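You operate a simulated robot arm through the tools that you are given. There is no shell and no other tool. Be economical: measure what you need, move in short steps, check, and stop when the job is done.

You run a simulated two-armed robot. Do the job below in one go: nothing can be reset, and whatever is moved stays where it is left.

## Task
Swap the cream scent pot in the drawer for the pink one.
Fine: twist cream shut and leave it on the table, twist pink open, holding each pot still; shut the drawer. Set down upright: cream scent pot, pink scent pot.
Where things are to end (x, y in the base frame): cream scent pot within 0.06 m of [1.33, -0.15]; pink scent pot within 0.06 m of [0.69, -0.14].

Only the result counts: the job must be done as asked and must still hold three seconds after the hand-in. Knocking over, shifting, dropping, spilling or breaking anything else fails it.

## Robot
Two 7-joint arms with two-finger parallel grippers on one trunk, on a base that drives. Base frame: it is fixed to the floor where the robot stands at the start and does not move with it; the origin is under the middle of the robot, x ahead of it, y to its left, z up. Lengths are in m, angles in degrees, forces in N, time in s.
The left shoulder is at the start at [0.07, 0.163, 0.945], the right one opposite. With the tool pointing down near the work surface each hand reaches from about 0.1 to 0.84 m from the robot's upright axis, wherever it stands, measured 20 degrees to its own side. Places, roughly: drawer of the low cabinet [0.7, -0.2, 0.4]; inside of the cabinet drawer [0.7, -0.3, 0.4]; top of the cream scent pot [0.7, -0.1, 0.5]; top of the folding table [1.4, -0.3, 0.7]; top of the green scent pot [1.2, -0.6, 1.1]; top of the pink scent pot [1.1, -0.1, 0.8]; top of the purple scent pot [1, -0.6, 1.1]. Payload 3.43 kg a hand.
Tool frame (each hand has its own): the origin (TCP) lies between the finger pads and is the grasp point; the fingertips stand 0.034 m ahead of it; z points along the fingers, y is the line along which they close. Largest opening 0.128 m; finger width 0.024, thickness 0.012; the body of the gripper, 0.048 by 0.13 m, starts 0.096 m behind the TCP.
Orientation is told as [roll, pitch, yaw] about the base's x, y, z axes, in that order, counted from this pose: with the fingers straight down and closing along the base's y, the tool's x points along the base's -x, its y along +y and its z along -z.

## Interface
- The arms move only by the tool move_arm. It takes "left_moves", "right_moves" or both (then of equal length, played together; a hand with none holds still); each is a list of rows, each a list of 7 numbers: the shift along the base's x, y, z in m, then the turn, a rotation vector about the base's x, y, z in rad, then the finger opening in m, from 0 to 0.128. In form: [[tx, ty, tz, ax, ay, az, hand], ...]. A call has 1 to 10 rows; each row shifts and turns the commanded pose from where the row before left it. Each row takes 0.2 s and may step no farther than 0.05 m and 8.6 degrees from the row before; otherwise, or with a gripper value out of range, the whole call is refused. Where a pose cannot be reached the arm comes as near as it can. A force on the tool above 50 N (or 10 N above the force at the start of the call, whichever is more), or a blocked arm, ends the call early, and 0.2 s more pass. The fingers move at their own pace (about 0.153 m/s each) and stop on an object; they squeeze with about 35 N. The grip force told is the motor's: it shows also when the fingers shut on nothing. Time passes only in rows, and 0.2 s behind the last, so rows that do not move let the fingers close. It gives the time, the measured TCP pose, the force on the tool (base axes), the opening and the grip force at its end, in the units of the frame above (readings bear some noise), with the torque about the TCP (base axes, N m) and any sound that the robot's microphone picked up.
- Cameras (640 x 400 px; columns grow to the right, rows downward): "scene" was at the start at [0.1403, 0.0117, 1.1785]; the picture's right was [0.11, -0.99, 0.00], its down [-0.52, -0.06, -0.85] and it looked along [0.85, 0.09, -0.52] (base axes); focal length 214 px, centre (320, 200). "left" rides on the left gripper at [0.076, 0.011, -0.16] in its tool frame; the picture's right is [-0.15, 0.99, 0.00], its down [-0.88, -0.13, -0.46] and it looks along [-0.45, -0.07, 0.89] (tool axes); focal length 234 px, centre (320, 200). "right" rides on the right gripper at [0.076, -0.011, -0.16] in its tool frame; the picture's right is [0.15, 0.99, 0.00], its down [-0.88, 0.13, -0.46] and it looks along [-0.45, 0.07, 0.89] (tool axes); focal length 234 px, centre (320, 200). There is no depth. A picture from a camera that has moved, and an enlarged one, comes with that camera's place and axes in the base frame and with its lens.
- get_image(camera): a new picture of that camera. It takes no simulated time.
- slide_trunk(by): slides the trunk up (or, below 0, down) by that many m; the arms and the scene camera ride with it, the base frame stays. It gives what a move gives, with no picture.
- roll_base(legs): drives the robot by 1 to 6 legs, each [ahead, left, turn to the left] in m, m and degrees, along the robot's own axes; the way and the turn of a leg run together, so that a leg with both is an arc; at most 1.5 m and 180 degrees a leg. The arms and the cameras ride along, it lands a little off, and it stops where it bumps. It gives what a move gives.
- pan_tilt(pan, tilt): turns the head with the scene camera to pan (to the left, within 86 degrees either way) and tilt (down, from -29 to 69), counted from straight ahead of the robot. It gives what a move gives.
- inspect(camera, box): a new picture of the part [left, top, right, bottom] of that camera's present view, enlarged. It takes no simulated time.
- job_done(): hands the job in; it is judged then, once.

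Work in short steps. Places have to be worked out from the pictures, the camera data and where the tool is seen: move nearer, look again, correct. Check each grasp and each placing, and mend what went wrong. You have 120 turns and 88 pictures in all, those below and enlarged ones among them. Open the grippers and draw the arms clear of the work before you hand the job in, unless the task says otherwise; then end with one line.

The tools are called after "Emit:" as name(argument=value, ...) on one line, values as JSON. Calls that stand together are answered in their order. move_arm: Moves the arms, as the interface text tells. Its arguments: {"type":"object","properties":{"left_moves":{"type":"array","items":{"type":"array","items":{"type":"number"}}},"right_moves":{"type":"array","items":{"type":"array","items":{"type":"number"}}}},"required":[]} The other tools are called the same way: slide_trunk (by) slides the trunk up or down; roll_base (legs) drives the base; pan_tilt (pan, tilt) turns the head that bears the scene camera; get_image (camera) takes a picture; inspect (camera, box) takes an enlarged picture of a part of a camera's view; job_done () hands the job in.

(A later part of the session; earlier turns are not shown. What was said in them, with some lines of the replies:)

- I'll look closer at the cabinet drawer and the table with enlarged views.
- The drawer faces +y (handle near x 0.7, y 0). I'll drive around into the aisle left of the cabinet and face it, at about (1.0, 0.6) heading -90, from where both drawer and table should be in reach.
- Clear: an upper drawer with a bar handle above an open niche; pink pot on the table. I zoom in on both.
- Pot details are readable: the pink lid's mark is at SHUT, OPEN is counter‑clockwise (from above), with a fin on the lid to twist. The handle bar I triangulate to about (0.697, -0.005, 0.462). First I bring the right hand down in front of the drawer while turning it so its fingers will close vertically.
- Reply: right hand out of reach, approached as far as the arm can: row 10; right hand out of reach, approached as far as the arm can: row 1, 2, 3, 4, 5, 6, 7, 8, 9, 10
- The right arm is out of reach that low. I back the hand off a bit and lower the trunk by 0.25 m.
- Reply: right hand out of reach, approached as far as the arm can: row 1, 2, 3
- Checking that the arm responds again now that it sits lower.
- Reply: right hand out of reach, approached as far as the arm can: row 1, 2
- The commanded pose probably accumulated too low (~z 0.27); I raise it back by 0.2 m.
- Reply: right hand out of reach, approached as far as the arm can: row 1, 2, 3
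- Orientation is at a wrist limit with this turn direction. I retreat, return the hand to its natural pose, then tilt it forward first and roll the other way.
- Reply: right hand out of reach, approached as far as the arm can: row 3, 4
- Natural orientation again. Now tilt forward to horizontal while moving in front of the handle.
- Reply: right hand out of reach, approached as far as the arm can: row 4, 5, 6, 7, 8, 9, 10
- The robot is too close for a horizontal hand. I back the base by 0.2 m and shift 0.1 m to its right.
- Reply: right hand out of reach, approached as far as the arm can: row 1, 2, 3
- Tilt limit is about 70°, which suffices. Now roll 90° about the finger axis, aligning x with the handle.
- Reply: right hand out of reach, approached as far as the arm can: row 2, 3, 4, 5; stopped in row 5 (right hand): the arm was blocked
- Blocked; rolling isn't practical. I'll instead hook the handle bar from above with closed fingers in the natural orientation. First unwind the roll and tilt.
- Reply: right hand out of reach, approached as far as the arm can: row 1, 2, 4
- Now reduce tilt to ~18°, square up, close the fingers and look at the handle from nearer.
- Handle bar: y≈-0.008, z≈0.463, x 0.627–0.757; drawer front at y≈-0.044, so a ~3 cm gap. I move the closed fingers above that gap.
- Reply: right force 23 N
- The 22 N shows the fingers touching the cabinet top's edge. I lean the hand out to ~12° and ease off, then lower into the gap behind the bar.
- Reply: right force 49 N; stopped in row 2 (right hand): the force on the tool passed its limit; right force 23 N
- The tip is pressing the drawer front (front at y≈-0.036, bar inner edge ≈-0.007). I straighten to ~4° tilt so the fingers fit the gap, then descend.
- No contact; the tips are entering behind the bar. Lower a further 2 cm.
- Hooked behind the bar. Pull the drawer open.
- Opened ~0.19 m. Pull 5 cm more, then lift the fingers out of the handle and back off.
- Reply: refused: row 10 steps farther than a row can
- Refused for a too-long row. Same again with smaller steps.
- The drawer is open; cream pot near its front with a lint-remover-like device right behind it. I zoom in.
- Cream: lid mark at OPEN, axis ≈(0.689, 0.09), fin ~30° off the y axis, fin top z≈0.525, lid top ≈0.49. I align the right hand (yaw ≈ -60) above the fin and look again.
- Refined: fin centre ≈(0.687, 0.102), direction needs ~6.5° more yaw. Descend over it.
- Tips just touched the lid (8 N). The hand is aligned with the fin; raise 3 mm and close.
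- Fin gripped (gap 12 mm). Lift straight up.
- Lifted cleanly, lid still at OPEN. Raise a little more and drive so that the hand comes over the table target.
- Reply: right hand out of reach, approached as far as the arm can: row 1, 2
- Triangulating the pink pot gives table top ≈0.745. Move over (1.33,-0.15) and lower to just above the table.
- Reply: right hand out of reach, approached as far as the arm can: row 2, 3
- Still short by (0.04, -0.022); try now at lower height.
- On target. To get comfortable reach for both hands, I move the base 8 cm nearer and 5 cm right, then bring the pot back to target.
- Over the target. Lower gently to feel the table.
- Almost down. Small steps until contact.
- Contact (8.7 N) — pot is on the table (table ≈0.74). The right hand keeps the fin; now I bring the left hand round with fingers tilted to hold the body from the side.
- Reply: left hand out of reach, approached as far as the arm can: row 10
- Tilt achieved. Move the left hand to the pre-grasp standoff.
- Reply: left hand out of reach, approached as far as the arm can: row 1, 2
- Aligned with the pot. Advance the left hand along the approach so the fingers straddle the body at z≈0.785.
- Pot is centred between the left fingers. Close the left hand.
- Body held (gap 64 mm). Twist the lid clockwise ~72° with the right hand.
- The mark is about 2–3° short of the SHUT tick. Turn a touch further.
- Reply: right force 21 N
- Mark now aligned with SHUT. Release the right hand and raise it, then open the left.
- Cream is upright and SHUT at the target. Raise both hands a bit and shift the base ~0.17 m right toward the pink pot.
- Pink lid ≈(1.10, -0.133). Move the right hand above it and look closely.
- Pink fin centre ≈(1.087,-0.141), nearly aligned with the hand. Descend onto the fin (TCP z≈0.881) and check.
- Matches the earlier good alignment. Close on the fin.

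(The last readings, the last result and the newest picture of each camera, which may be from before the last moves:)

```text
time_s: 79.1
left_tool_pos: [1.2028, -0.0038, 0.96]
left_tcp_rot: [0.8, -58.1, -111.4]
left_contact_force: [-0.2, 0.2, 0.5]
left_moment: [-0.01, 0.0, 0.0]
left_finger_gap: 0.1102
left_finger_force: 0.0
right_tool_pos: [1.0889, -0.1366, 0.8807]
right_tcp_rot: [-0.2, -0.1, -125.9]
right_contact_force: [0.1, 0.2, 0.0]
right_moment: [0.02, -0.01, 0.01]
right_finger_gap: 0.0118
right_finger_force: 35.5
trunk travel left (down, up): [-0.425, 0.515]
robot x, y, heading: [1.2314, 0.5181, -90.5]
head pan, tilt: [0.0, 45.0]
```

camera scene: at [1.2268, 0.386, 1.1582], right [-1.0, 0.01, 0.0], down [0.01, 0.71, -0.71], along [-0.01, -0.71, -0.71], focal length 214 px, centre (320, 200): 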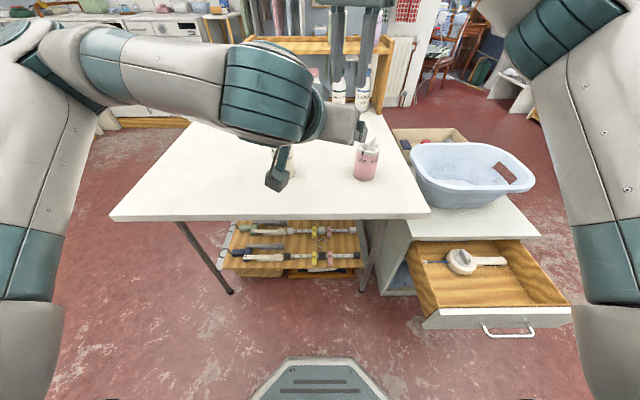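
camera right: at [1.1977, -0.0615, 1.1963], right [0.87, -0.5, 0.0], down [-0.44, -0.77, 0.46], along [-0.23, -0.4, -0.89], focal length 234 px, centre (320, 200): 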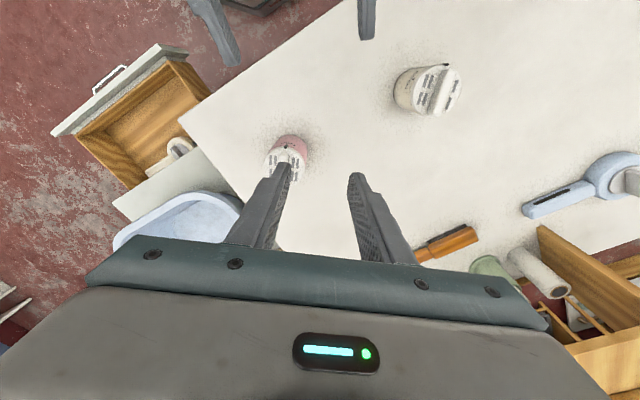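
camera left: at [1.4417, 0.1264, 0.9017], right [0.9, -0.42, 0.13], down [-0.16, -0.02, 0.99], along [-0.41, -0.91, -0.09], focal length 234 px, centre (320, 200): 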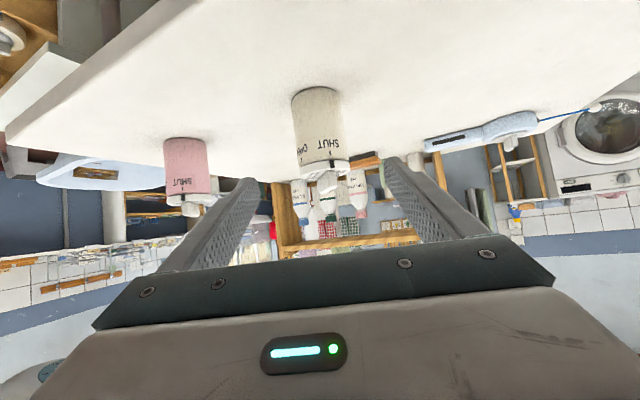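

Gripped. Bring the left hand to the pre-grasp and in around the pink body.

Emit:
move_arm(left_moves=[[-0.025, -0.009, -0.027, 0, 0, 0, 0.11], [-0.025, -0.009, -0.027, 0, 0, 0, 0.11], [-0.024, -0.009, -0.026, 0, 0, 0, 0.11], [-0.008, -0.02, -0.024, 0, 0, 0, 0.11], [-0.008, -0.022, -0.024, 0, 0, 0, 0.11]])

Emit:
get_image(camera="left")

```text
time_s: 80.3
left_tool_pos: [1.1113, -0.0735, 0.8336]
left_tcp_rot: [0.8, -58.1, -111.3]
left_contact_force: [0.6, -1.0, -0.9]
left_moment: [0.01, 0.0, -0.01]
left_finger_gap: 0.1098
left_finger_force: 0.1
right_tool_pos: [1.0874, -0.1386, 0.8812]
right_tcp_rot: [-0.1, -0.1, -125.9]
right_contact_force: [-0.5, -0.1, 0.0]
right_moment: [0.02, -0.01, 0.0]
right_finger_gap: 0.0118
right_finger_force: 35.4
trunk travel left (down, up): [-0.425, 0.515]
robot x, y, heading: [1.2241, 0.5144, -90.7]
head pan, tilt: [0.0, 45.0]
```

```text
33 pictures are left
camera left: at [1.183, 0.0879, 0.8531], right [0.9, -0.42, 0.13], down [-0.16, -0.02, 0.99], along [-0.41, -0.91, -0.09], focal length 234 px, centre (320, 200)
```

left: 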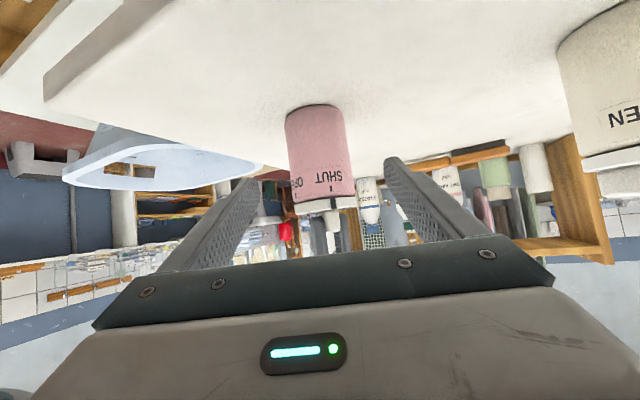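

Centred. Advance the rest and close the left hand.

Emit:
move_arm(left_moves=[[-0.008, -0.022, -0.024, 0, 0, 0, 0.11], [-0.007, -0.022, -0.012, 0, 0, 0, 0.11], [-0.007, -0.022, -0.012, 0, 0, 0, 0.11], [0, 0, 0, 0, 0, 0, 0.085], [0, 0, 0, 0, 0, 0, 0.06], [0, 0, 0, 0, 0, 0, 0.03], [0, 0, 0, 0, 0, 0, 0.03]])

```text
time_s: 81.9
left_tool_pos: [1.088, -0.1357, 0.7843]
left_tcp_rot: [1.0, -58.1, -111.4]
left_contact_force: [-13.4, 3.7, -1.8]
left_moment: [-0.42, -0.68, -0.09]
left_finger_gap: 0.0637
left_finger_force: 35.1
right_tool_pos: [1.0892, -0.1391, 0.8826]
right_tcp_rot: [0.1, 0.0, -125.7]
right_contact_force: [14.1, -3.5, 2.1]
right_moment: [0.08, -0.67, 0.03]
right_finger_gap: 0.0121
right_finger_force: 34.9
trunk travel left (down, up): [-0.425, 0.515]
robot x, y, heading: [1.2286, 0.515, -90.4]
head pan, tilt: [0.0, 45.0]
```

Held with a small lateral preload; ease the left 2 mm, then twist counter-clockwise 75°.

Emit:
move_arm(left_moves=[[-0.002, 0, 0, 0, 0, 0, 0.03], [0, 0, 0, 0, 0, 0, 0.03], [0, 0, 0, 0, 0, 0, 0.03], [0, 0, 0, 0, 0, 0, 0.03], [0, 0, 0, 0, 0, 0, 0.03], [0, 0, 0, 0, 0, 0, 0.03], [0, 0, 0, 0, 0, 0, 0.03], [0, 0, 0, 0, 0, 0, 0.03], [0, 0, 0, 0, 0, 0, 0.03], [0, 0, 0, 0, 0, 0, 0.03]], right_moves=[[0, 0, 0, 0, 0, 0.05, 0], [0, 0, 0, 0, 0, 0.14, 0], [0, 0, 0, 0, 0, 0.14, 0], [0, 0, 0, 0, 0, 0.14, 0], [0, 0, 0, 0, 0, 0.14, 0], [0, 0, 0, 0, 0, 0.14, 0], [0, 0, 0, 0, 0, 0.14, 0], [0, 0, 0, 0, 0, 0.14, 0], [0, 0, 0, 0, 0, 0.14, 0], [0, 0, 0, 0, 0, 0.14, 0]])

Emit:
inspect(camera="right", box=[290, 115, 370, 165])

```text
time_s: 84.1
left_tool_pos: [1.0887, -0.1397, 0.7852]
left_tcp_rot: [1.0, -58.1, -111.0]
left_contact_force: [18.5, 2.8, -6.2]
left_moment: [-0.14, 0.86, 0.98]
left_finger_gap: 0.0633
left_finger_force: 34.8
right_tool_pos: [1.0877, -0.1384, 0.8813]
right_tcp_rot: [-0.1, 0.2, -50.8]
right_contact_force: [-19.0, -2.9, 7.1]
right_moment: [-0.1, 0.93, -1.07]
right_finger_gap: 0.0139
right_finger_force: 34.8
trunk travel left (down, up): [-0.425, 0.515]
robot x, y, heading: [1.2248, 0.5178, -90.5]
head pan, tilt: [0.0, 45.0]
```

```text
8.00 times, centred on (330, 140) of right
camera zoom: at [1.032, -0.0875, 1.0414], right [0.67, 0.74, 0.0], down [0.66, -0.6, 0.45], along [0.34, -0.31, -0.89], focal length 1873 px, centre (240, 680)
```

zoom: 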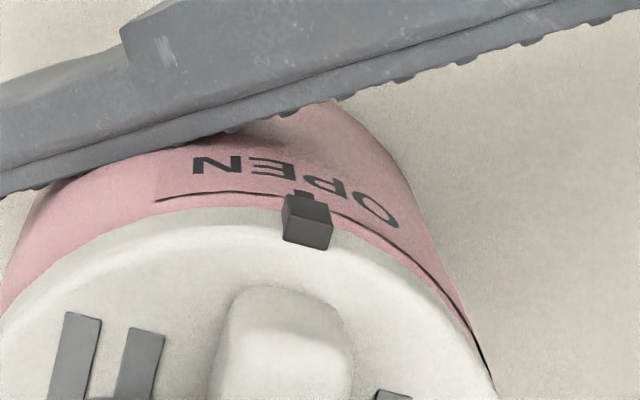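

Mark is at OPEN and torque shows the stop. Relieve the torque slightly and check.

Emit:
move_arm(right_moves=[[0, 0, 0, 0, 0, -0.03, 0], [0, 0, 0, 0, 0, 0, 0]])

Emit:
inspect(camera="right", box=[290, 115, 370, 165])

```text
time_s: 84.7
left_tool_pos: [1.0894, -0.1393, 0.7849]
left_tcp_rot: [0.9, -58.1, -111.1]
left_contact_force: [24.1, -1.7, -8.0]
left_moment: [0.11, 1.23, 0.9]
left_finger_gap: 0.0634
left_finger_force: 35.3
right_tool_pos: [1.0875, -0.1389, 0.8815]
right_tcp_rot: [-0.1, -0.1, -52.6]
right_contact_force: [-25.1, 1.4, 7.5]
right_moment: [0.11, 1.15, -0.91]
right_finger_gap: 0.0129
right_finger_force: 35.2
trunk travel left (down, up): [-0.425, 0.515]
robot x, y, heading: [1.2262, 0.5163, -90.5]
head pan, tilt: [0.0, 45.0]
```

```text
8.00 times, centred on (330, 140) of right
camera zoom: at [1.0337, -0.0856, 1.0414], right [0.7, 0.72, 0.0], down [0.64, -0.62, 0.45], along [0.33, -0.32, -0.89], focal length 1873 px, centre (240, 680)
```

zoom: 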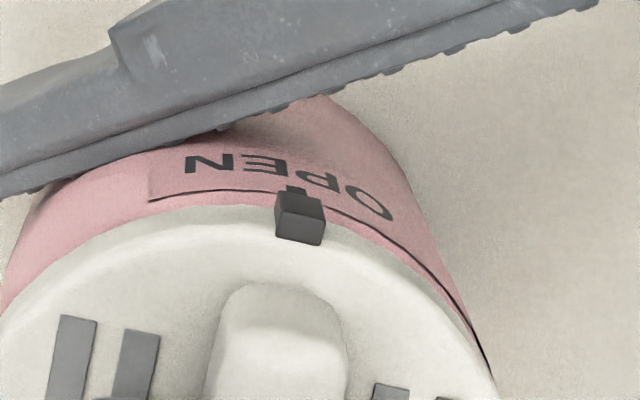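

Lid unmoved against its stop. Relieve a bit more, both torque and lateral preload.

Emit:
move_arm(left_moves=[[0.002, 0, 0, 0, 0, 0, 0.03], [0, 0, 0, 0, 0, 0, 0.03]], right_moves=[[0, 0, 0, 0, 0, -0.03, 0], [0, 0, 0, 0, 0, 0, 0]])

Emit:
inspect(camera="right", box=[290, 115, 370, 165])

```text
time_s: 85.3
left_tool_pos: [1.0907, -0.1386, 0.785]
left_tcp_rot: [1.0, -58.0, -111.3]
left_contact_force: [16.8, -8.3, -10.6]
left_moment: [0.51, 0.7, 0.84]
left_finger_gap: 0.0637
left_finger_force: 34.5
right_tool_pos: [1.0888, -0.138, 0.8811]
right_tcp_rot: [0.0, 0.0, -54.2]
right_contact_force: [-17.8, 8.9, 11.4]
right_moment: [0.37, 1.05, -0.89]
right_finger_gap: 0.0125
right_finger_force: 35.0
trunk travel left (down, up): [-0.425, 0.515]
robot x, y, heading: [1.2277, 0.5176, -90.6]
head pan, tilt: [0.0, 45.0]
```

```text
8.00 times, centred on (330, 140) of right
camera zoom: at [1.036, -0.0836, 1.0414], right [0.72, 0.7, 0.0], down [0.62, -0.64, 0.46], along [0.32, -0.33, -0.89], focal length 1873 px, centre (240, 680)
```

zoom: 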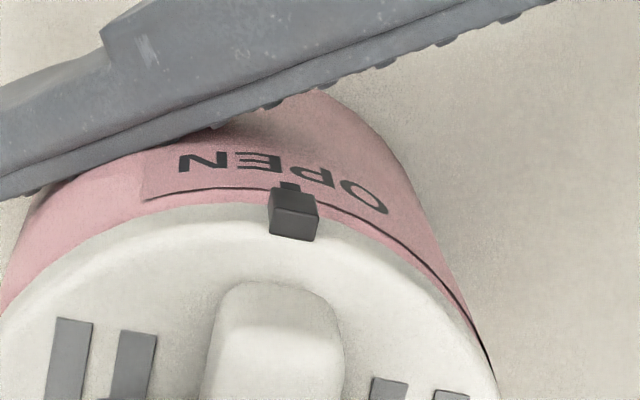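

Lid still at OPEN. Release the left hand and withdraw it upward and back.

Emit:
move_arm(left_moves=[[0, 0, 0, 0, 0, 0, 0.075], [0, 0, 0, 0, 0, 0, 0.11], [0, 0, 0, 0, 0, 0, 0.11], [0.007, 0.022, 0.011, 0, 0, 0, 0.11], [0.008, 0.022, 0.012, 0, 0, 0, 0.11], [0.008, 0.022, 0.024, 0, 0, 0, 0.11], [0.008, 0.022, 0.024, 0, 0, 0, 0.11], [0.01, 0.02, 0.024, 0, 0, 0, 0.11], [0.02, 0.005, 0.03, 0, 0, 0, 0.11], [0.03, 0.005, 0.03, 0, 0, 0, 0.11]])

Emit:
move_arm(left_moves=[[0.03, 0, 0.03, 0, 0, 0, 0.11], [0.03, 0, 0.03, 0, 0, 0, 0.11], [0.03, 0, 0.03, 0, 0, 0, 0.11], [0.02, 0, 0.03, 0, 0, 0, 0.11]], right_moves=[[0, 0, 0.01, 0, 0, 0, 0], [0, 0, 0.015, 0, 0, 0, 0], [0, 0, 0.02, 0, 0, 0, 0], [0, 0, 0.025, 0, 0, 0, 0]])

Emit:
get_image(camera="scene")

Emit:
inspect(camera="right", box=[280, 90, 380, 190])

```text
time_s: 87.5
left_tool_pos: [1.1828, -0.0188, 0.9397]
left_tcp_rot: [0.9, -58.1, -111.2]
left_contact_force: [0.2, -0.1, 0.0]
left_moment: [0.0, 0.02, -0.01]
left_finger_gap: 0.11
left_finger_force: 0.0
right_tool_pos: [1.09, -0.1377, 0.8825]
right_tcp_rot: [-0.2, -0.1, -54.4]
right_contact_force: [0.3, 0.2, 0.0]
right_moment: [-0.01, 0.03, -0.01]
right_finger_gap: 0.0116
right_finger_force: 35.1
trunk travel left (down, up): [-0.425, 0.515]
robot x, y, heading: [1.2282, 0.5167, -90.5]
head pan, tilt: [0.0, 45.0]
```

```text
time_s: 88.5
left_tool_pos: [1.2924, -0.0214, 1.0595]
left_tcp_rot: [1.1, -58.2, -111.3]
left_contact_force: [0.0, 0.2, 0.2]
left_moment: [0.0, -0.01, -0.04]
left_finger_gap: 0.1098
left_finger_force: 0.0
right_tool_pos: [1.0895, -0.1373, 0.9518]
right_tcp_rot: [-0.1, 0.0, -54.3]
right_contact_force: [-0.4, 0.3, -1.4]
right_moment: [0.0, -0.02, -0.01]
right_finger_gap: 0.012
right_finger_force: 35.2
trunk travel left (down, up): [-0.425, 0.515]
robot x, y, heading: [1.2298, 0.5182, -90.9]
head pan, tilt: [0.0, 45.0]
```

```text
29 pictures are left
camera scene: at [1.2281, 0.3868, 1.1583], right [-1.0, 0.01, 0.0], down [0.01, 0.71, -0.71], along [-0.01, -0.71, -0.71], focal length 214 px, centre (320, 200)
```

scene: 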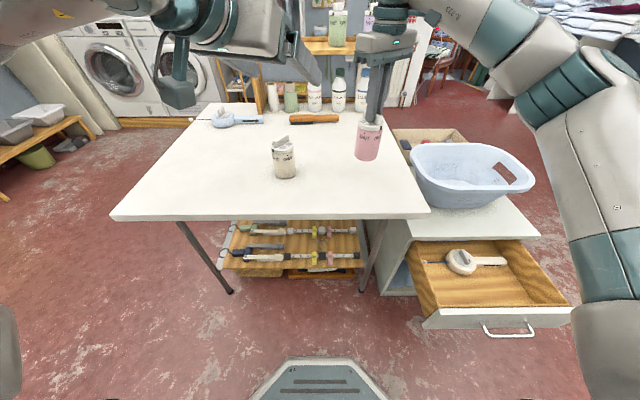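

```text
4.00 times, centred on (330, 140) of right
camera zoom: at [1.0367, -0.0831, 1.1118], right [0.72, 0.7, 0.0], down [0.62, -0.64, 0.46], along [0.32, -0.33, -0.89], focal length 937 px, centre (280, 440)
```

zoom: 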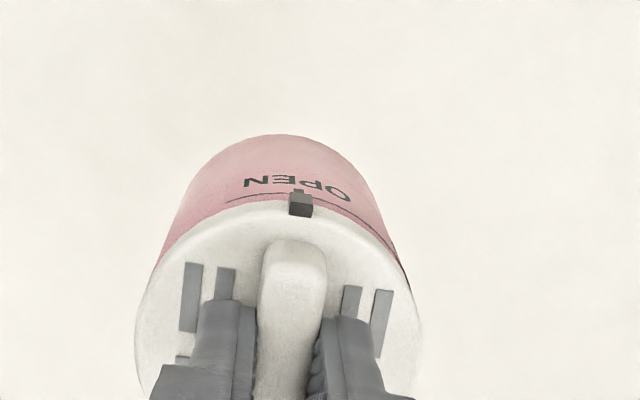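

Pink is OPEN and hanging from the fin. Drive back and right to bring it in front of the open drawer, then lower the trunk.

Emit:
roll_base(legs=[[-0.28, 0, 0], [0, -0.33, 0]])

Emit:
slide_trunk(by=-0.2)

Emit:
get_image(camera="right")

Emit:
get_image(camera="scene")

```text
time_s: 92.3
left_tool_pos: [0.959, 0.2642, 1.0595]
left_tcp_rot: [1.0, -58.1, -111.3]
left_contact_force: [-0.2, -0.6, -1.3]
left_moment: [0.05, -0.01, 0.04]
left_finger_gap: 0.1098
left_finger_force: 0.0
right_tool_pos: [0.7562, 0.1469, 0.9513]
right_tcp_rot: [0.0, 0.0, -54.3]
right_contact_force: [0.5, -0.1, -1.5]
right_moment: [-0.02, 0.02, 0.01]
right_finger_gap: 0.0114
right_finger_force: 34.5
trunk travel left (down, up): [-0.425, 0.515]
robot x, y, heading: [0.8965, 0.8017, -90.5]
head pan, tilt: [0.0, 45.0]
```

```text
time_s: 94.5
left_tool_pos: [0.9591, 0.2637, 0.8595]
left_tcp_rot: [0.9, -58.1, -111.2]
left_contact_force: [-0.1, -0.3, -0.7]
left_moment: [0.01, 0.01, -0.02]
left_finger_gap: 0.1099
left_finger_force: 0.0
right_tool_pos: [0.7574, 0.1464, 0.7519]
right_tcp_rot: [0.0, -0.1, -54.4]
right_contact_force: [-0.3, -0.2, -0.4]
right_moment: [0.0, 0.0, 0.01]
right_finger_gap: 0.0117
right_finger_force: 34.6
trunk travel left (down, up): [-0.225, 0.715]
robot x, y, heading: [0.8969, 0.7995, -90.8]
head pan, tilt: [0.0, 45.0]
```

```text
27 pictures are left
camera right: at [0.704, 0.2012, 0.9113], right [0.72, 0.7, 0.0], down [0.62, -0.64, 0.46], along [0.32, -0.33, -0.89], focal length 234 px, centre (320, 200)
```

right: 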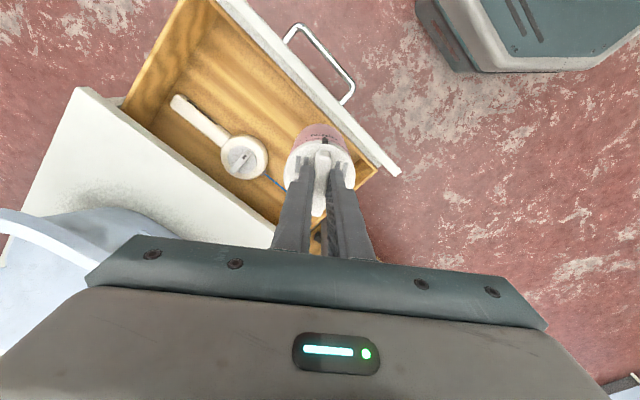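

```text
26 pictures are left
camera scene: at [0.8956, 0.6711, 0.9583], right [-1.0, 0.01, 0.0], down [0.01, 0.71, -0.71], along [-0.01, -0.71, -0.71], focal length 214 px, centre (320, 200)
```

scene: 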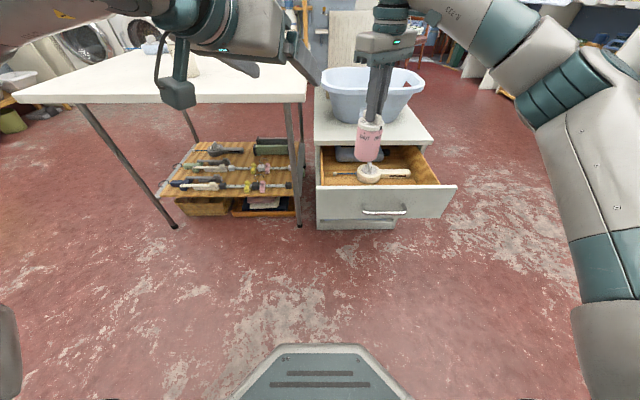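

Move above the spot the cream stood on (0.690, 0.101) and lower most of the way.

Emit:
move_arm(right_moves=[[-0.0225, -0.015, 0, 0, 0, 0, 0], [-0.0225, -0.015, 0, 0, 0, 0, 0], [-0.0225, -0.015, 0, 0, 0, 0, 0], [0, 0, -0.04, 0, 0, 0, 0], [0, 0, -0.04, 0, 0, 0, 0], [0, 0, -0.03, 0, 0, 0, 0]])

Emit:
get_image(camera="right")

Emit:
inspect(camera="scene", box=[310, 90, 470, 230])

```text
time_s: 95.8
left_tool_pos: [0.9593, 0.2632, 0.8587]
left_tcp_rot: [1.0, -58.1, -111.3]
left_contact_force: [0.6, 0.6, 0.1]
left_moment: [0.02, 0.07, 0.01]
left_finger_gap: 0.1102
left_finger_force: 0.2
right_tool_pos: [0.6877, 0.1014, 0.6413]
right_tcp_rot: [0.0, 0.0, -54.2]
right_contact_force: [0.2, 0.1, -1.1]
right_moment: [0.01, -0.01, -0.03]
right_finger_gap: 0.0116
right_finger_force: 35.0
trunk travel left (down, up): [-0.225, 0.715]
robot x, y, heading: [0.897, 0.8001, -90.6]
head pan, tilt: [0.0, 45.0]
```

```text
25 pictures are left
camera right: at [0.6356, 0.1558, 0.8003], right [0.72, 0.7, 0.0], down [0.62, -0.64, 0.46], along [0.32, -0.33, -0.89], focal length 234 px, centre (320, 200)
```

right: 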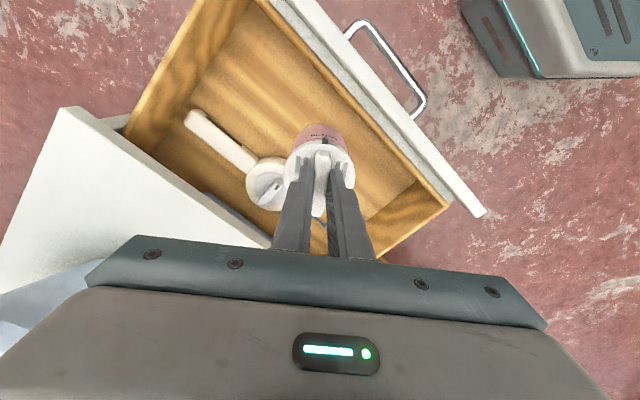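

```text
2.86 times, centred on (390, 160) of scene
camera zoom: at [0.8954, 0.6707, 0.9582], right [-1.0, 0.01, 0.0], down [0.01, 0.71, -0.71], along [-0.01, -0.71, -0.71], focal length 613 px, centre (120, 314)
```

zoom: 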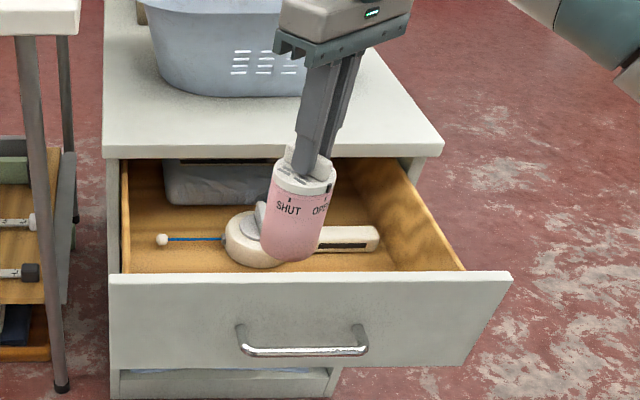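

Clear of the device. Lower to just above the drawer floor, then touch down.

Emit:
move_arm(right_moves=[[0, 0, -0.035, 0, 0, 0, 0], [0, 0, -0.035, 0, 0, 0, 0], [0, 0, -0.02, 0, 0, 0, 0], [0, 0, -0.005, 0, 0, 0, 0], [0, 0, 0, 0, 0, 0, 0]])

Emit:
move_arm(right_moves=[[0, 0, -0.004, 0, 0, 0, 0], [0, 0, 0, 0, 0, 0, 0]])

```text
time_s: 97.0
left_tool_pos: [0.9595, 0.2626, 0.8596]
left_tcp_rot: [1.0, -58.1, -111.4]
left_contact_force: [0.7, 0.6, 0.4]
left_moment: [-0.01, -0.02, 0.04]
left_finger_gap: 0.11
left_finger_force: 0.0
right_tool_pos: [0.6886, 0.1017, 0.547]
right_tcp_rot: [-0.1, 0.0, -54.2]
right_contact_force: [-0.9, -0.5, -0.8]
right_moment: [0.0, -0.01, 0.03]
right_finger_gap: 0.0117
right_finger_force: 34.5
trunk travel left (down, up): [-0.225, 0.715]
robot x, y, heading: [0.8947, 0.8038, -90.6]
head pan, tilt: [0.0, 45.0]
```

```text
time_s: 97.7
left_tool_pos: [0.9602, 0.2639, 0.8592]
left_tcp_rot: [0.8, -58.0, -111.3]
left_contact_force: [0.0, -0.3, 1.0]
left_moment: [0.01, 0.02, 0.01]
left_finger_gap: 0.11
left_finger_force: 0.1
right_tool_pos: [0.6888, 0.1015, 0.5432]
right_tcp_rot: [0.0, -0.1, -54.3]
right_contact_force: [-0.1, -0.2, 1.4]
right_moment: [-0.01, -0.01, -0.03]
right_finger_gap: 0.0119
right_finger_force: 34.9
trunk travel left (down, up): [-0.225, 0.715]
robot x, y, heading: [0.8976, 0.7996, -90.7]
head pan, tilt: [0.0, 45.0]
```

Emit:
move_arm(right_moves=[[0, 0, -0.003, 0, 0, 0, 0], [0, 0, 0, 0, 0, 0, 0]])

```text
time_s: 98.2
left_tool_pos: [0.9603, 0.2651, 0.8614]
left_tcp_rot: [1.0, -58.2, -111.3]
left_contact_force: [0.4, -0.7, 0.0]
left_moment: [0.02, -0.01, 0.0]
left_finger_gap: 0.1104
left_finger_force: 0.1
right_tool_pos: [0.6876, 0.1028, 0.5436]
right_tcp_rot: [-0.2, -0.4, -54.3]
right_contact_force: [-3.5, -0.9, 18.9]
right_moment: [0.21, 0.24, 0.0]
right_finger_gap: 0.0117
right_finger_force: 34.4
trunk travel left (down, up): [-0.225, 0.715]
robot x, y, heading: [0.8966, 0.8027, -90.6]
head pan, tilt: [0.0, 45.0]
```

Touched down (19 N). Relax 2 mm, open, lift clear and check.

Emit:
move_arm(right_moves=[[0, 0, 0.002, 0, 0, 0, 0], [0, 0, 0, 0, 0, 0, 0.03], [0, 0, 0, 0, 0, 0, 0.05], [0, 0, 0.02, 0, 0, 0, 0.05], [0, 0, 0.04, 0, 0, 0, 0.05], [0, 0, 0.04, 0, 0, 0, 0.05], [0, 0.03, 0.03, 0, 0, 0, 0.05]])

Emit:
inspect(camera="right", box=[220, 60, 440, 250])

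Emit:
inspect(camera="scene", box=[310, 90, 470, 230])

```text
time_s: 99.8
left_tool_pos: [0.9605, 0.2643, 0.86]
left_tcp_rot: [1.0, -58.1, -111.3]
left_contact_force: [0.2, -0.3, 0.9]
left_moment: [-0.01, 0.01, -0.01]
left_finger_gap: 0.1102
left_finger_force: 0.0
right_tool_pos: [0.6887, 0.1334, 0.6707]
right_tcp_rot: [-0.1, -0.1, -54.3]
right_contact_force: [0.6, -0.9, 0.4]
right_moment: [-0.01, -0.01, 0.01]
right_finger_gap: 0.05
right_finger_force: 0.1
trunk travel left (down, up): [-0.225, 0.715]
robot x, y, heading: [0.8957, 0.8044, -90.4]
head pan, tilt: [0.0, 45.0]
```

```text
2.11 times, centred on (330, 155) of right
camera zoom: at [0.6363, 0.1864, 0.8311], right [0.72, 0.7, 0.0], down [0.62, -0.64, 0.46], along [0.32, -0.33, -0.89], focal length 493 px, centre (299, 295)
```

zoom: 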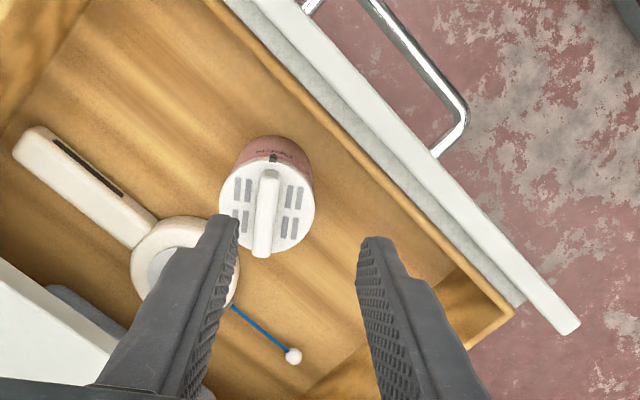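

```text
2.86 times, centred on (390, 160) of scene
camera zoom: at [0.8956, 0.6714, 0.9583], right [-1.0, 0.01, 0.0], down [0.01, 0.71, -0.71], along [-0.01, -0.71, -0.71], focal length 613 px, centre (120, 314)
```

zoom: 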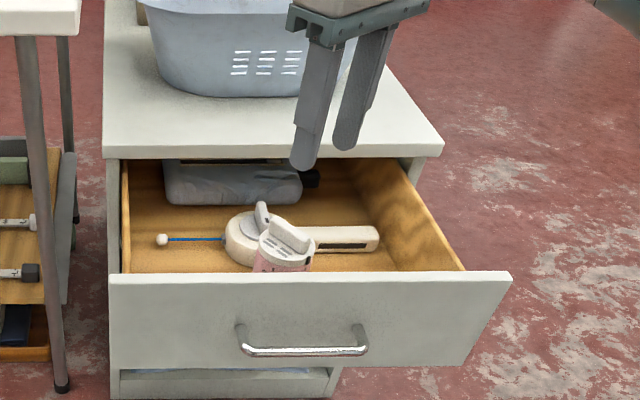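

Pink sits upright, OPEN, same place; device untouched. Now turn the right hand back, close the fingers and move in front of the handle to push the drawer shut.

Emit:
move_arm(right_moves=[[0, 0.04, 0.02, 0, 0, -0.126, 0.03], [0, 0.04, 0.0, 0, 0, -0.126, 0], [0, 0.04, 0, 0, 0, -0.126, 0], [0, 0.04, 0, 0, 0, -0.126, 0], [0.003, 0.02, 0, 0, 0, -0.126, 0]])

Emit:
move_arm(right_moves=[[0, 0, -0.04, 0, 0, 0, 0], [0, 0, -0.04, 0, 0, 0, 0], [0, 0, -0.04, 0, 0, 0, 0], [0, 0, -0.04, 0, 0, 0, 0], [0, 0, -0.04, 0, 0, 0, 0]])

Emit:
inspect(camera="scene", box=[310, 90, 470, 230])

```text
time_s: 101.0
left_tool_pos: [0.96, 0.2644, 0.8593]
left_tcp_rot: [1.0, -58.1, -111.3]
left_contact_force: [-0.1, -0.9, 0.0]
left_moment: [0.0, 0.0, 0.01]
left_finger_gap: 0.1102
left_finger_force: 0.1
right_tool_pos: [0.6929, 0.31, 0.6919]
right_tcp_rot: [-0.1, -0.1, -90.5]
right_contact_force: [0.1, -0.2, -0.8]
right_moment: [0.03, -0.03, 0.02]
right_finger_gap: 0.0
right_finger_force: 33.1
trunk travel left (down, up): [-0.225, 0.715]
robot x, y, heading: [0.896, 0.8004, -90.5]
head pan, tilt: [0.0, 45.0]
```

```text
time_s: 102.2
left_tool_pos: [0.9593, 0.2646, 0.8592]
left_tcp_rot: [0.8, -58.1, -111.3]
left_contact_force: [0.3, -1.0, 0.2]
left_moment: [-0.01, -0.01, 0.01]
left_finger_gap: 0.1101
left_finger_force: 0.0
right_tool_pos: [0.6935, 0.3111, 0.4913]
right_tcp_rot: [0.0, -0.2, -90.4]
right_contact_force: [-0.2, 0.3, 0.1]
right_moment: [0.02, -0.01, -0.01]
right_finger_gap: 0.0
right_finger_force: 33.1
trunk travel left (down, up): [-0.225, 0.715]
robot x, y, heading: [0.8941, 0.7995, -90.5]
head pan, tilt: [0.0, 45.0]
```

```text
2.86 times, centred on (390, 160) of scene
camera zoom: at [0.8955, 0.6709, 0.9583], right [-1.0, 0.01, 0.0], down [0.01, 0.71, -0.71], along [-0.01, -0.71, -0.71], focal length 613 px, centre (120, 314)
```

zoom: 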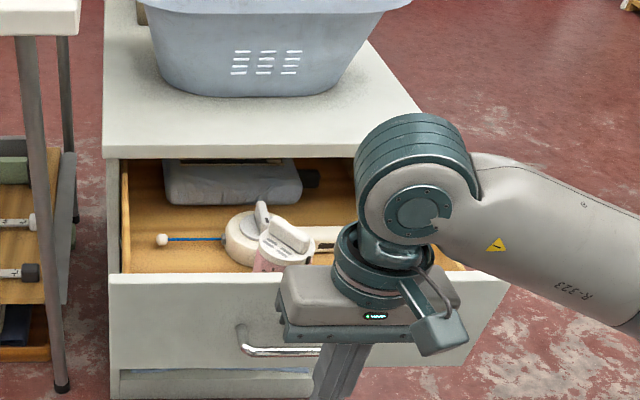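

Lower slightly and push the bar slowly.

Emit:
move_arm(right_moves=[[0, 0, -0.016, 0, 0, 0, 0], [0, -0.025, 0, 0, 0, 0, 0], [0, -0.025, 0, 0, 0, 0, 0], [0, -0.01, 0, 0, 0, 0, 0], [0, -0.01, 0, 0, 0, 0, 0], [0, -0.015, 0, 0, 0, 0, 0], [0, -0.015, 0, 0, 0, 0, 0], [0, -0.015, 0, 0, 0, 0, 0], [0, -0.015, 0, 0, 0, 0, 0], [0, -0.015, 0, 0, 0, 0, 0]])

Emit:
get_image(camera="right")

```text
time_s: 104.5
left_tool_pos: [0.9601, 0.2641, 0.8596]
left_tcp_rot: [1.0, -58.2, -111.3]
left_contact_force: [-0.2, -0.2, -0.6]
left_moment: [0.01, 0.02, 0.01]
left_finger_gap: 0.1098
left_finger_force: 0.0
right_tool_pos: [0.6907, 0.1663, 0.4762]
right_tcp_rot: [-0.1, -0.2, -90.5]
right_contact_force: [0.3, -0.5, -0.3]
right_moment: [0.03, -0.01, -0.02]
right_finger_gap: 0.0
right_finger_force: 33.1
trunk travel left (down, up): [-0.225, 0.715]
robot x, y, heading: [0.8934, 0.8009, -90.7]
head pan, tilt: [0.0, 45.0]
```

```text
20 pictures are left
camera right: at [0.6819, 0.2419, 0.6354], right [0.99, 0.14, 0.0], down [0.12, -0.88, 0.46], along [0.06, -0.45, -0.89], focal length 234 px, centre (320, 200)
```

right: 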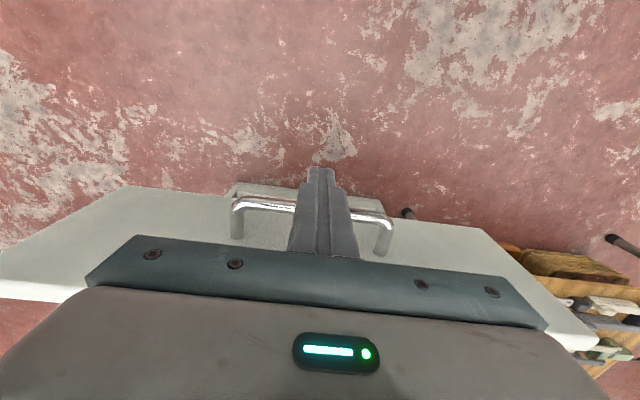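

The bar is being pushed. Continue.

Emit:
move_arm(right_moves=[[0, -0.013, 0, 0, 0, 0, 0], [0, -0.013, 0, 0, 0, 0, 0], [0, -0.013, 0, 0, 0, 0, 0], [0, -0.013, 0, 0, 0, 0, 0], [0, -0.013, 0, 0, 0, 0, 0], [0, -0.013, 0, 0, 0, 0, 0], [0, -0.013, 0, 0, 0, 0, 0], [0, -0.013, 0, 0, 0, 0, 0], [0, -0.013, 0, 0, 0, 0, 0], [0, -0.01, 0, 0, 0, 0, 0]])

Emit:
move_arm(right_moves=[[0, -0.008, 0, 0, 0, 0, 0], [0, -0.008, 0, 0, 0, 0, 0], [0, -0.004, 0, 0, 0, 0, 0], [0, 0, 0, 0, 0, 0, 0]])

```text
time_s: 106.7
left_tool_pos: [0.9597, 0.2633, 0.8596]
left_tcp_rot: [0.8, -58.1, -111.1]
left_contact_force: [-0.1, -1.0, 0.7]
left_moment: [-0.01, 0.02, -0.01]
left_finger_gap: 0.1099
left_finger_force: 0.0
right_tool_pos: [0.6903, 0.04, 0.4755]
right_tcp_rot: [-0.1, -0.1, -90.3]
right_contact_force: [0.3, 0.1, 0.3]
right_moment: [0.03, -0.03, -0.01]
right_finger_gap: 0.0
right_finger_force: 32.8
trunk travel left (down, up): [-0.225, 0.715]
robot x, y, heading: [0.8957, 0.8031, -90.5]
head pan, tilt: [0.0, 45.0]
```

```text
time_s: 107.7
left_tool_pos: [0.9598, 0.2635, 0.8594]
left_tcp_rot: [1.0, -58.2, -111.3]
left_contact_force: [0.1, 0.2, -0.2]
left_moment: [0.0, 0.04, 0.0]
left_finger_gap: 0.11
left_finger_force: 0.3
right_tool_pos: [0.6922, 0.0205, 0.4756]
right_tcp_rot: [-0.1, 0.0, -90.4]
right_contact_force: [-0.5, 0.8, 0.1]
right_moment: [-0.02, -0.01, -0.01]
right_finger_gap: 0.0
right_finger_force: 33.5
trunk travel left (down, up): [-0.225, 0.715]
robot x, y, heading: [0.8933, 0.8029, -90.7]
head pan, tilt: [0.0, 45.0]
```

Continue in small steps until the stop is felt.

Emit:
move_arm(right_moves=[[0, -0.004, 0, 0, 0, 0, 0], [0, -0.004, 0, 0, 0, 0, 0], [0, 0, 0, 0, 0, 0, 0]])

Emit:
inspect(camera="scene", box=[310, 90, 450, 210])

```text
time_s: 108.6
left_tool_pos: [0.9583, 0.2648, 0.8599]
left_tcp_rot: [0.9, -58.2, -111.3]
left_contact_force: [0.9, -0.4, -0.1]
left_moment: [0.0, -0.01, 0.0]
left_finger_gap: 0.1101
left_finger_force: 0.0
right_tool_pos: [0.6908, 0.0171, 0.475]
right_tcp_rot: [-0.2, 0.7, -90.3]
right_contact_force: [1.3, 9.4, 2.4]
right_moment: [0.02, 0.0, 0.03]
right_finger_gap: 0.0
right_finger_force: 33.0
trunk travel left (down, up): [-0.225, 0.715]
robot x, y, heading: [0.8974, 0.8038, -90.5]
head pan, tilt: [0.0, 45.0]
stopped in row 3 (right hand): the force on the tool passed its limit (the readings are from after the stop); the commanded pose is now the measured one
```

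```text
3.33 times, centred on (380, 150) of scene
camera zoom: at [0.8957, 0.6729, 0.9584], right [-1.0, 0.01, 0.0], down [0.01, 0.71, -0.71], along [-0.01, -0.71, -0.71], focal length 715 px, centre (120, 367)
```

zoom: 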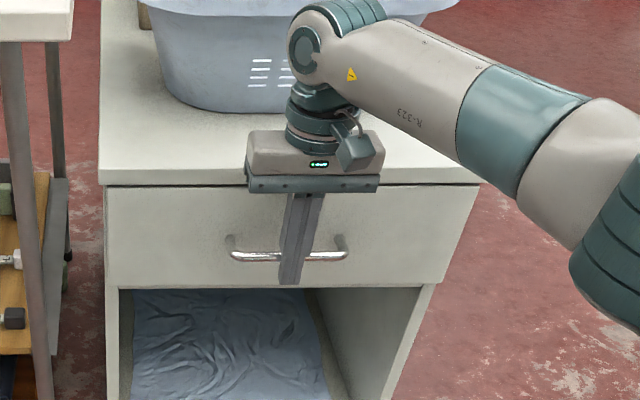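

Hard stop felt; drawer shut. Withdraw the right hand, and check drawer and cream pot.

Emit:
move_arm(right_moves=[[0, 0.03, 0, 0, 0, 0, 0], [0, 0.04, 0, 0, 0, 0, 0], [0, 0.04, 0.02, 0, 0, 0, 0.03], [0, 0.03, 0.04, 0, 0, 0, 0.06], [0, 0.02, 0.04, 0, 0, 0, 0.06], [0, 0.02, 0.04, 0, 0, 0, 0.06]])

Emit:
slide_trunk(by=0.2)

Emit:
get_image(camera="scene")

Emit:
get_image(camera="right")

```text
time_s: 110.0
left_tool_pos: [0.9595, 0.2647, 0.8597]
left_tcp_rot: [0.9, -58.0, -111.3]
left_contact_force: [-0.1, 0.5, 0.7]
left_moment: [-0.02, 0.02, 0.01]
left_finger_gap: 0.1101
left_finger_force: 0.1
right_tool_pos: [0.6937, 0.1957, 0.6131]
right_tcp_rot: [-0.1, 0.6, -90.3]
right_contact_force: [-0.3, 0.7, 1.0]
right_moment: [-0.02, 0.02, 0.0]
right_finger_gap: 0.06
right_finger_force: 0.0
trunk travel left (down, up): [-0.225, 0.715]
robot x, y, heading: [0.8936, 0.8031, -90.8]
head pan, tilt: [0.0, 45.0]
```

```text
time_s: 112.2
left_tool_pos: [0.9601, 0.2639, 1.0595]
left_tcp_rot: [0.9, -58.1, -111.2]
left_contact_force: [0.4, -0.4, -0.6]
left_moment: [-0.01, 0.0, 0.01]
left_finger_gap: 0.1102
left_finger_force: 0.2
right_tool_pos: [0.6918, 0.1952, 0.8126]
right_tcp_rot: [0.0, 0.6, -90.3]
right_contact_force: [-0.8, 0.3, 0.6]
right_moment: [-0.03, 0.0, -0.02]
right_finger_gap: 0.06
right_finger_force: 0.1
trunk travel left (down, up): [-0.425, 0.515]
robot x, y, heading: [0.8961, 0.8051, -90.8]
head pan, tilt: [0.0, 45.0]
```

```text
18 pictures are left
camera scene: at [0.8955, 0.6718, 1.1581], right [-1.0, 0.01, 0.0], down [0.01, 0.71, -0.71], along [-0.01, -0.71, -0.71], focal length 214 px, centre (320, 200)
```

scene: 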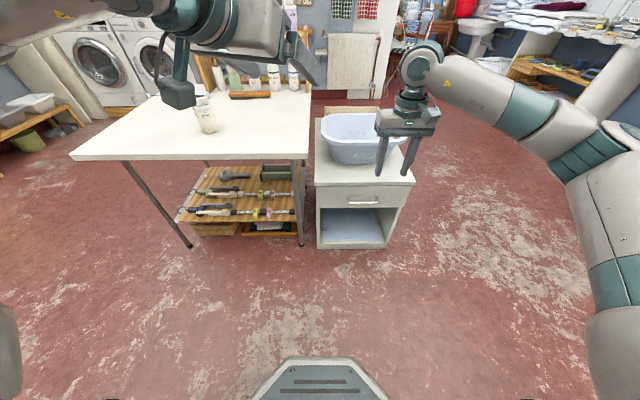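

```text
17 pictures are left
camera right: at [0.6823, 0.2686, 0.9732], right [0.99, 0.14, 0.0], down [0.13, -0.89, 0.45], along [0.06, -0.44, -0.89], focal length 234 px, centre (320, 200)
```

right: 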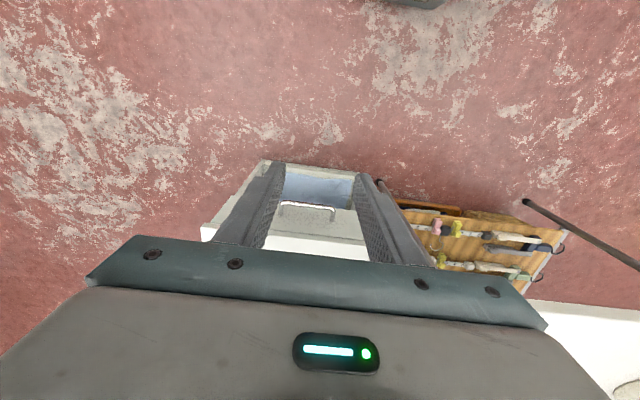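

Drawer is flush. A last close check of the cream pot.

Emit:
inspect(camera="scene", box=[180, 80, 250, 145])

Emit:
inspect(camera="scene", box=[300, 100, 440, 255])

```text
6.15 times, centred on (215, 112) of scene
camera zoom: at [0.8955, 0.6718, 1.1581], right [-1.0, 0.01, 0.0], down [0.01, 0.71, -0.71], along [-0.01, -0.71, -0.71], focal length 1320 px, centre (966, 738)
```

zoom: 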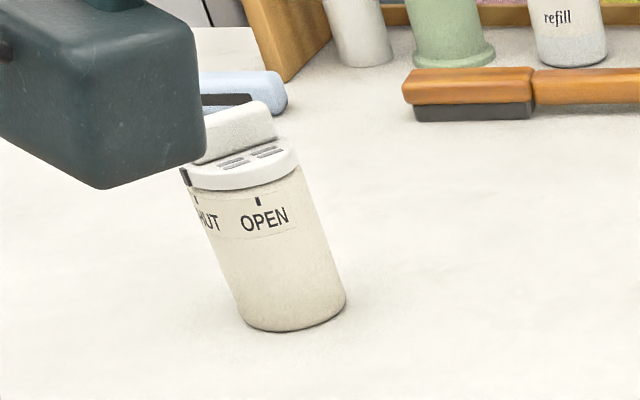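

```text
2.58 times, centred on (370, 178) of scene
camera zoom: at [0.8955, 0.6718, 1.1581], right [-1.0, 0.01, 0.0], down [0.01, 0.71, -0.71], along [-0.01, -0.71, -0.71], focal length 554 px, centre (191, 258)
```

zoom: 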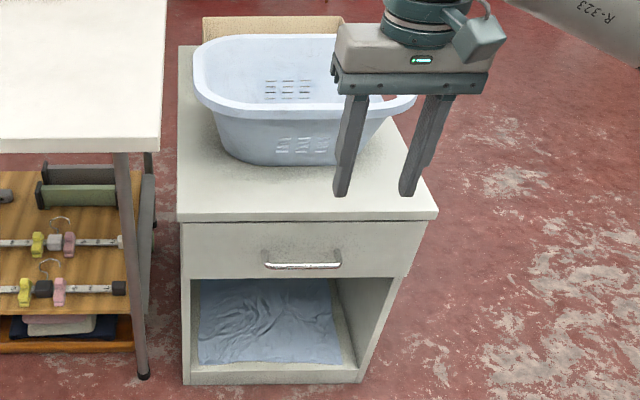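

Cream is upright with its lid at SHUT, the drawer is closed on the OPEN pink pot, and both hands are open and clear. Handing in.

Emit:
job_done()

```text
The job is handed in.
```

The swap is done and handed in. The cream pot is twisted shut and upright on the table at about (1.33, -0.15). The pink pot is twisted open and upright in the closed drawer at about (0.69, -0.14), an estimate from where I set it down before the drawer was shut.
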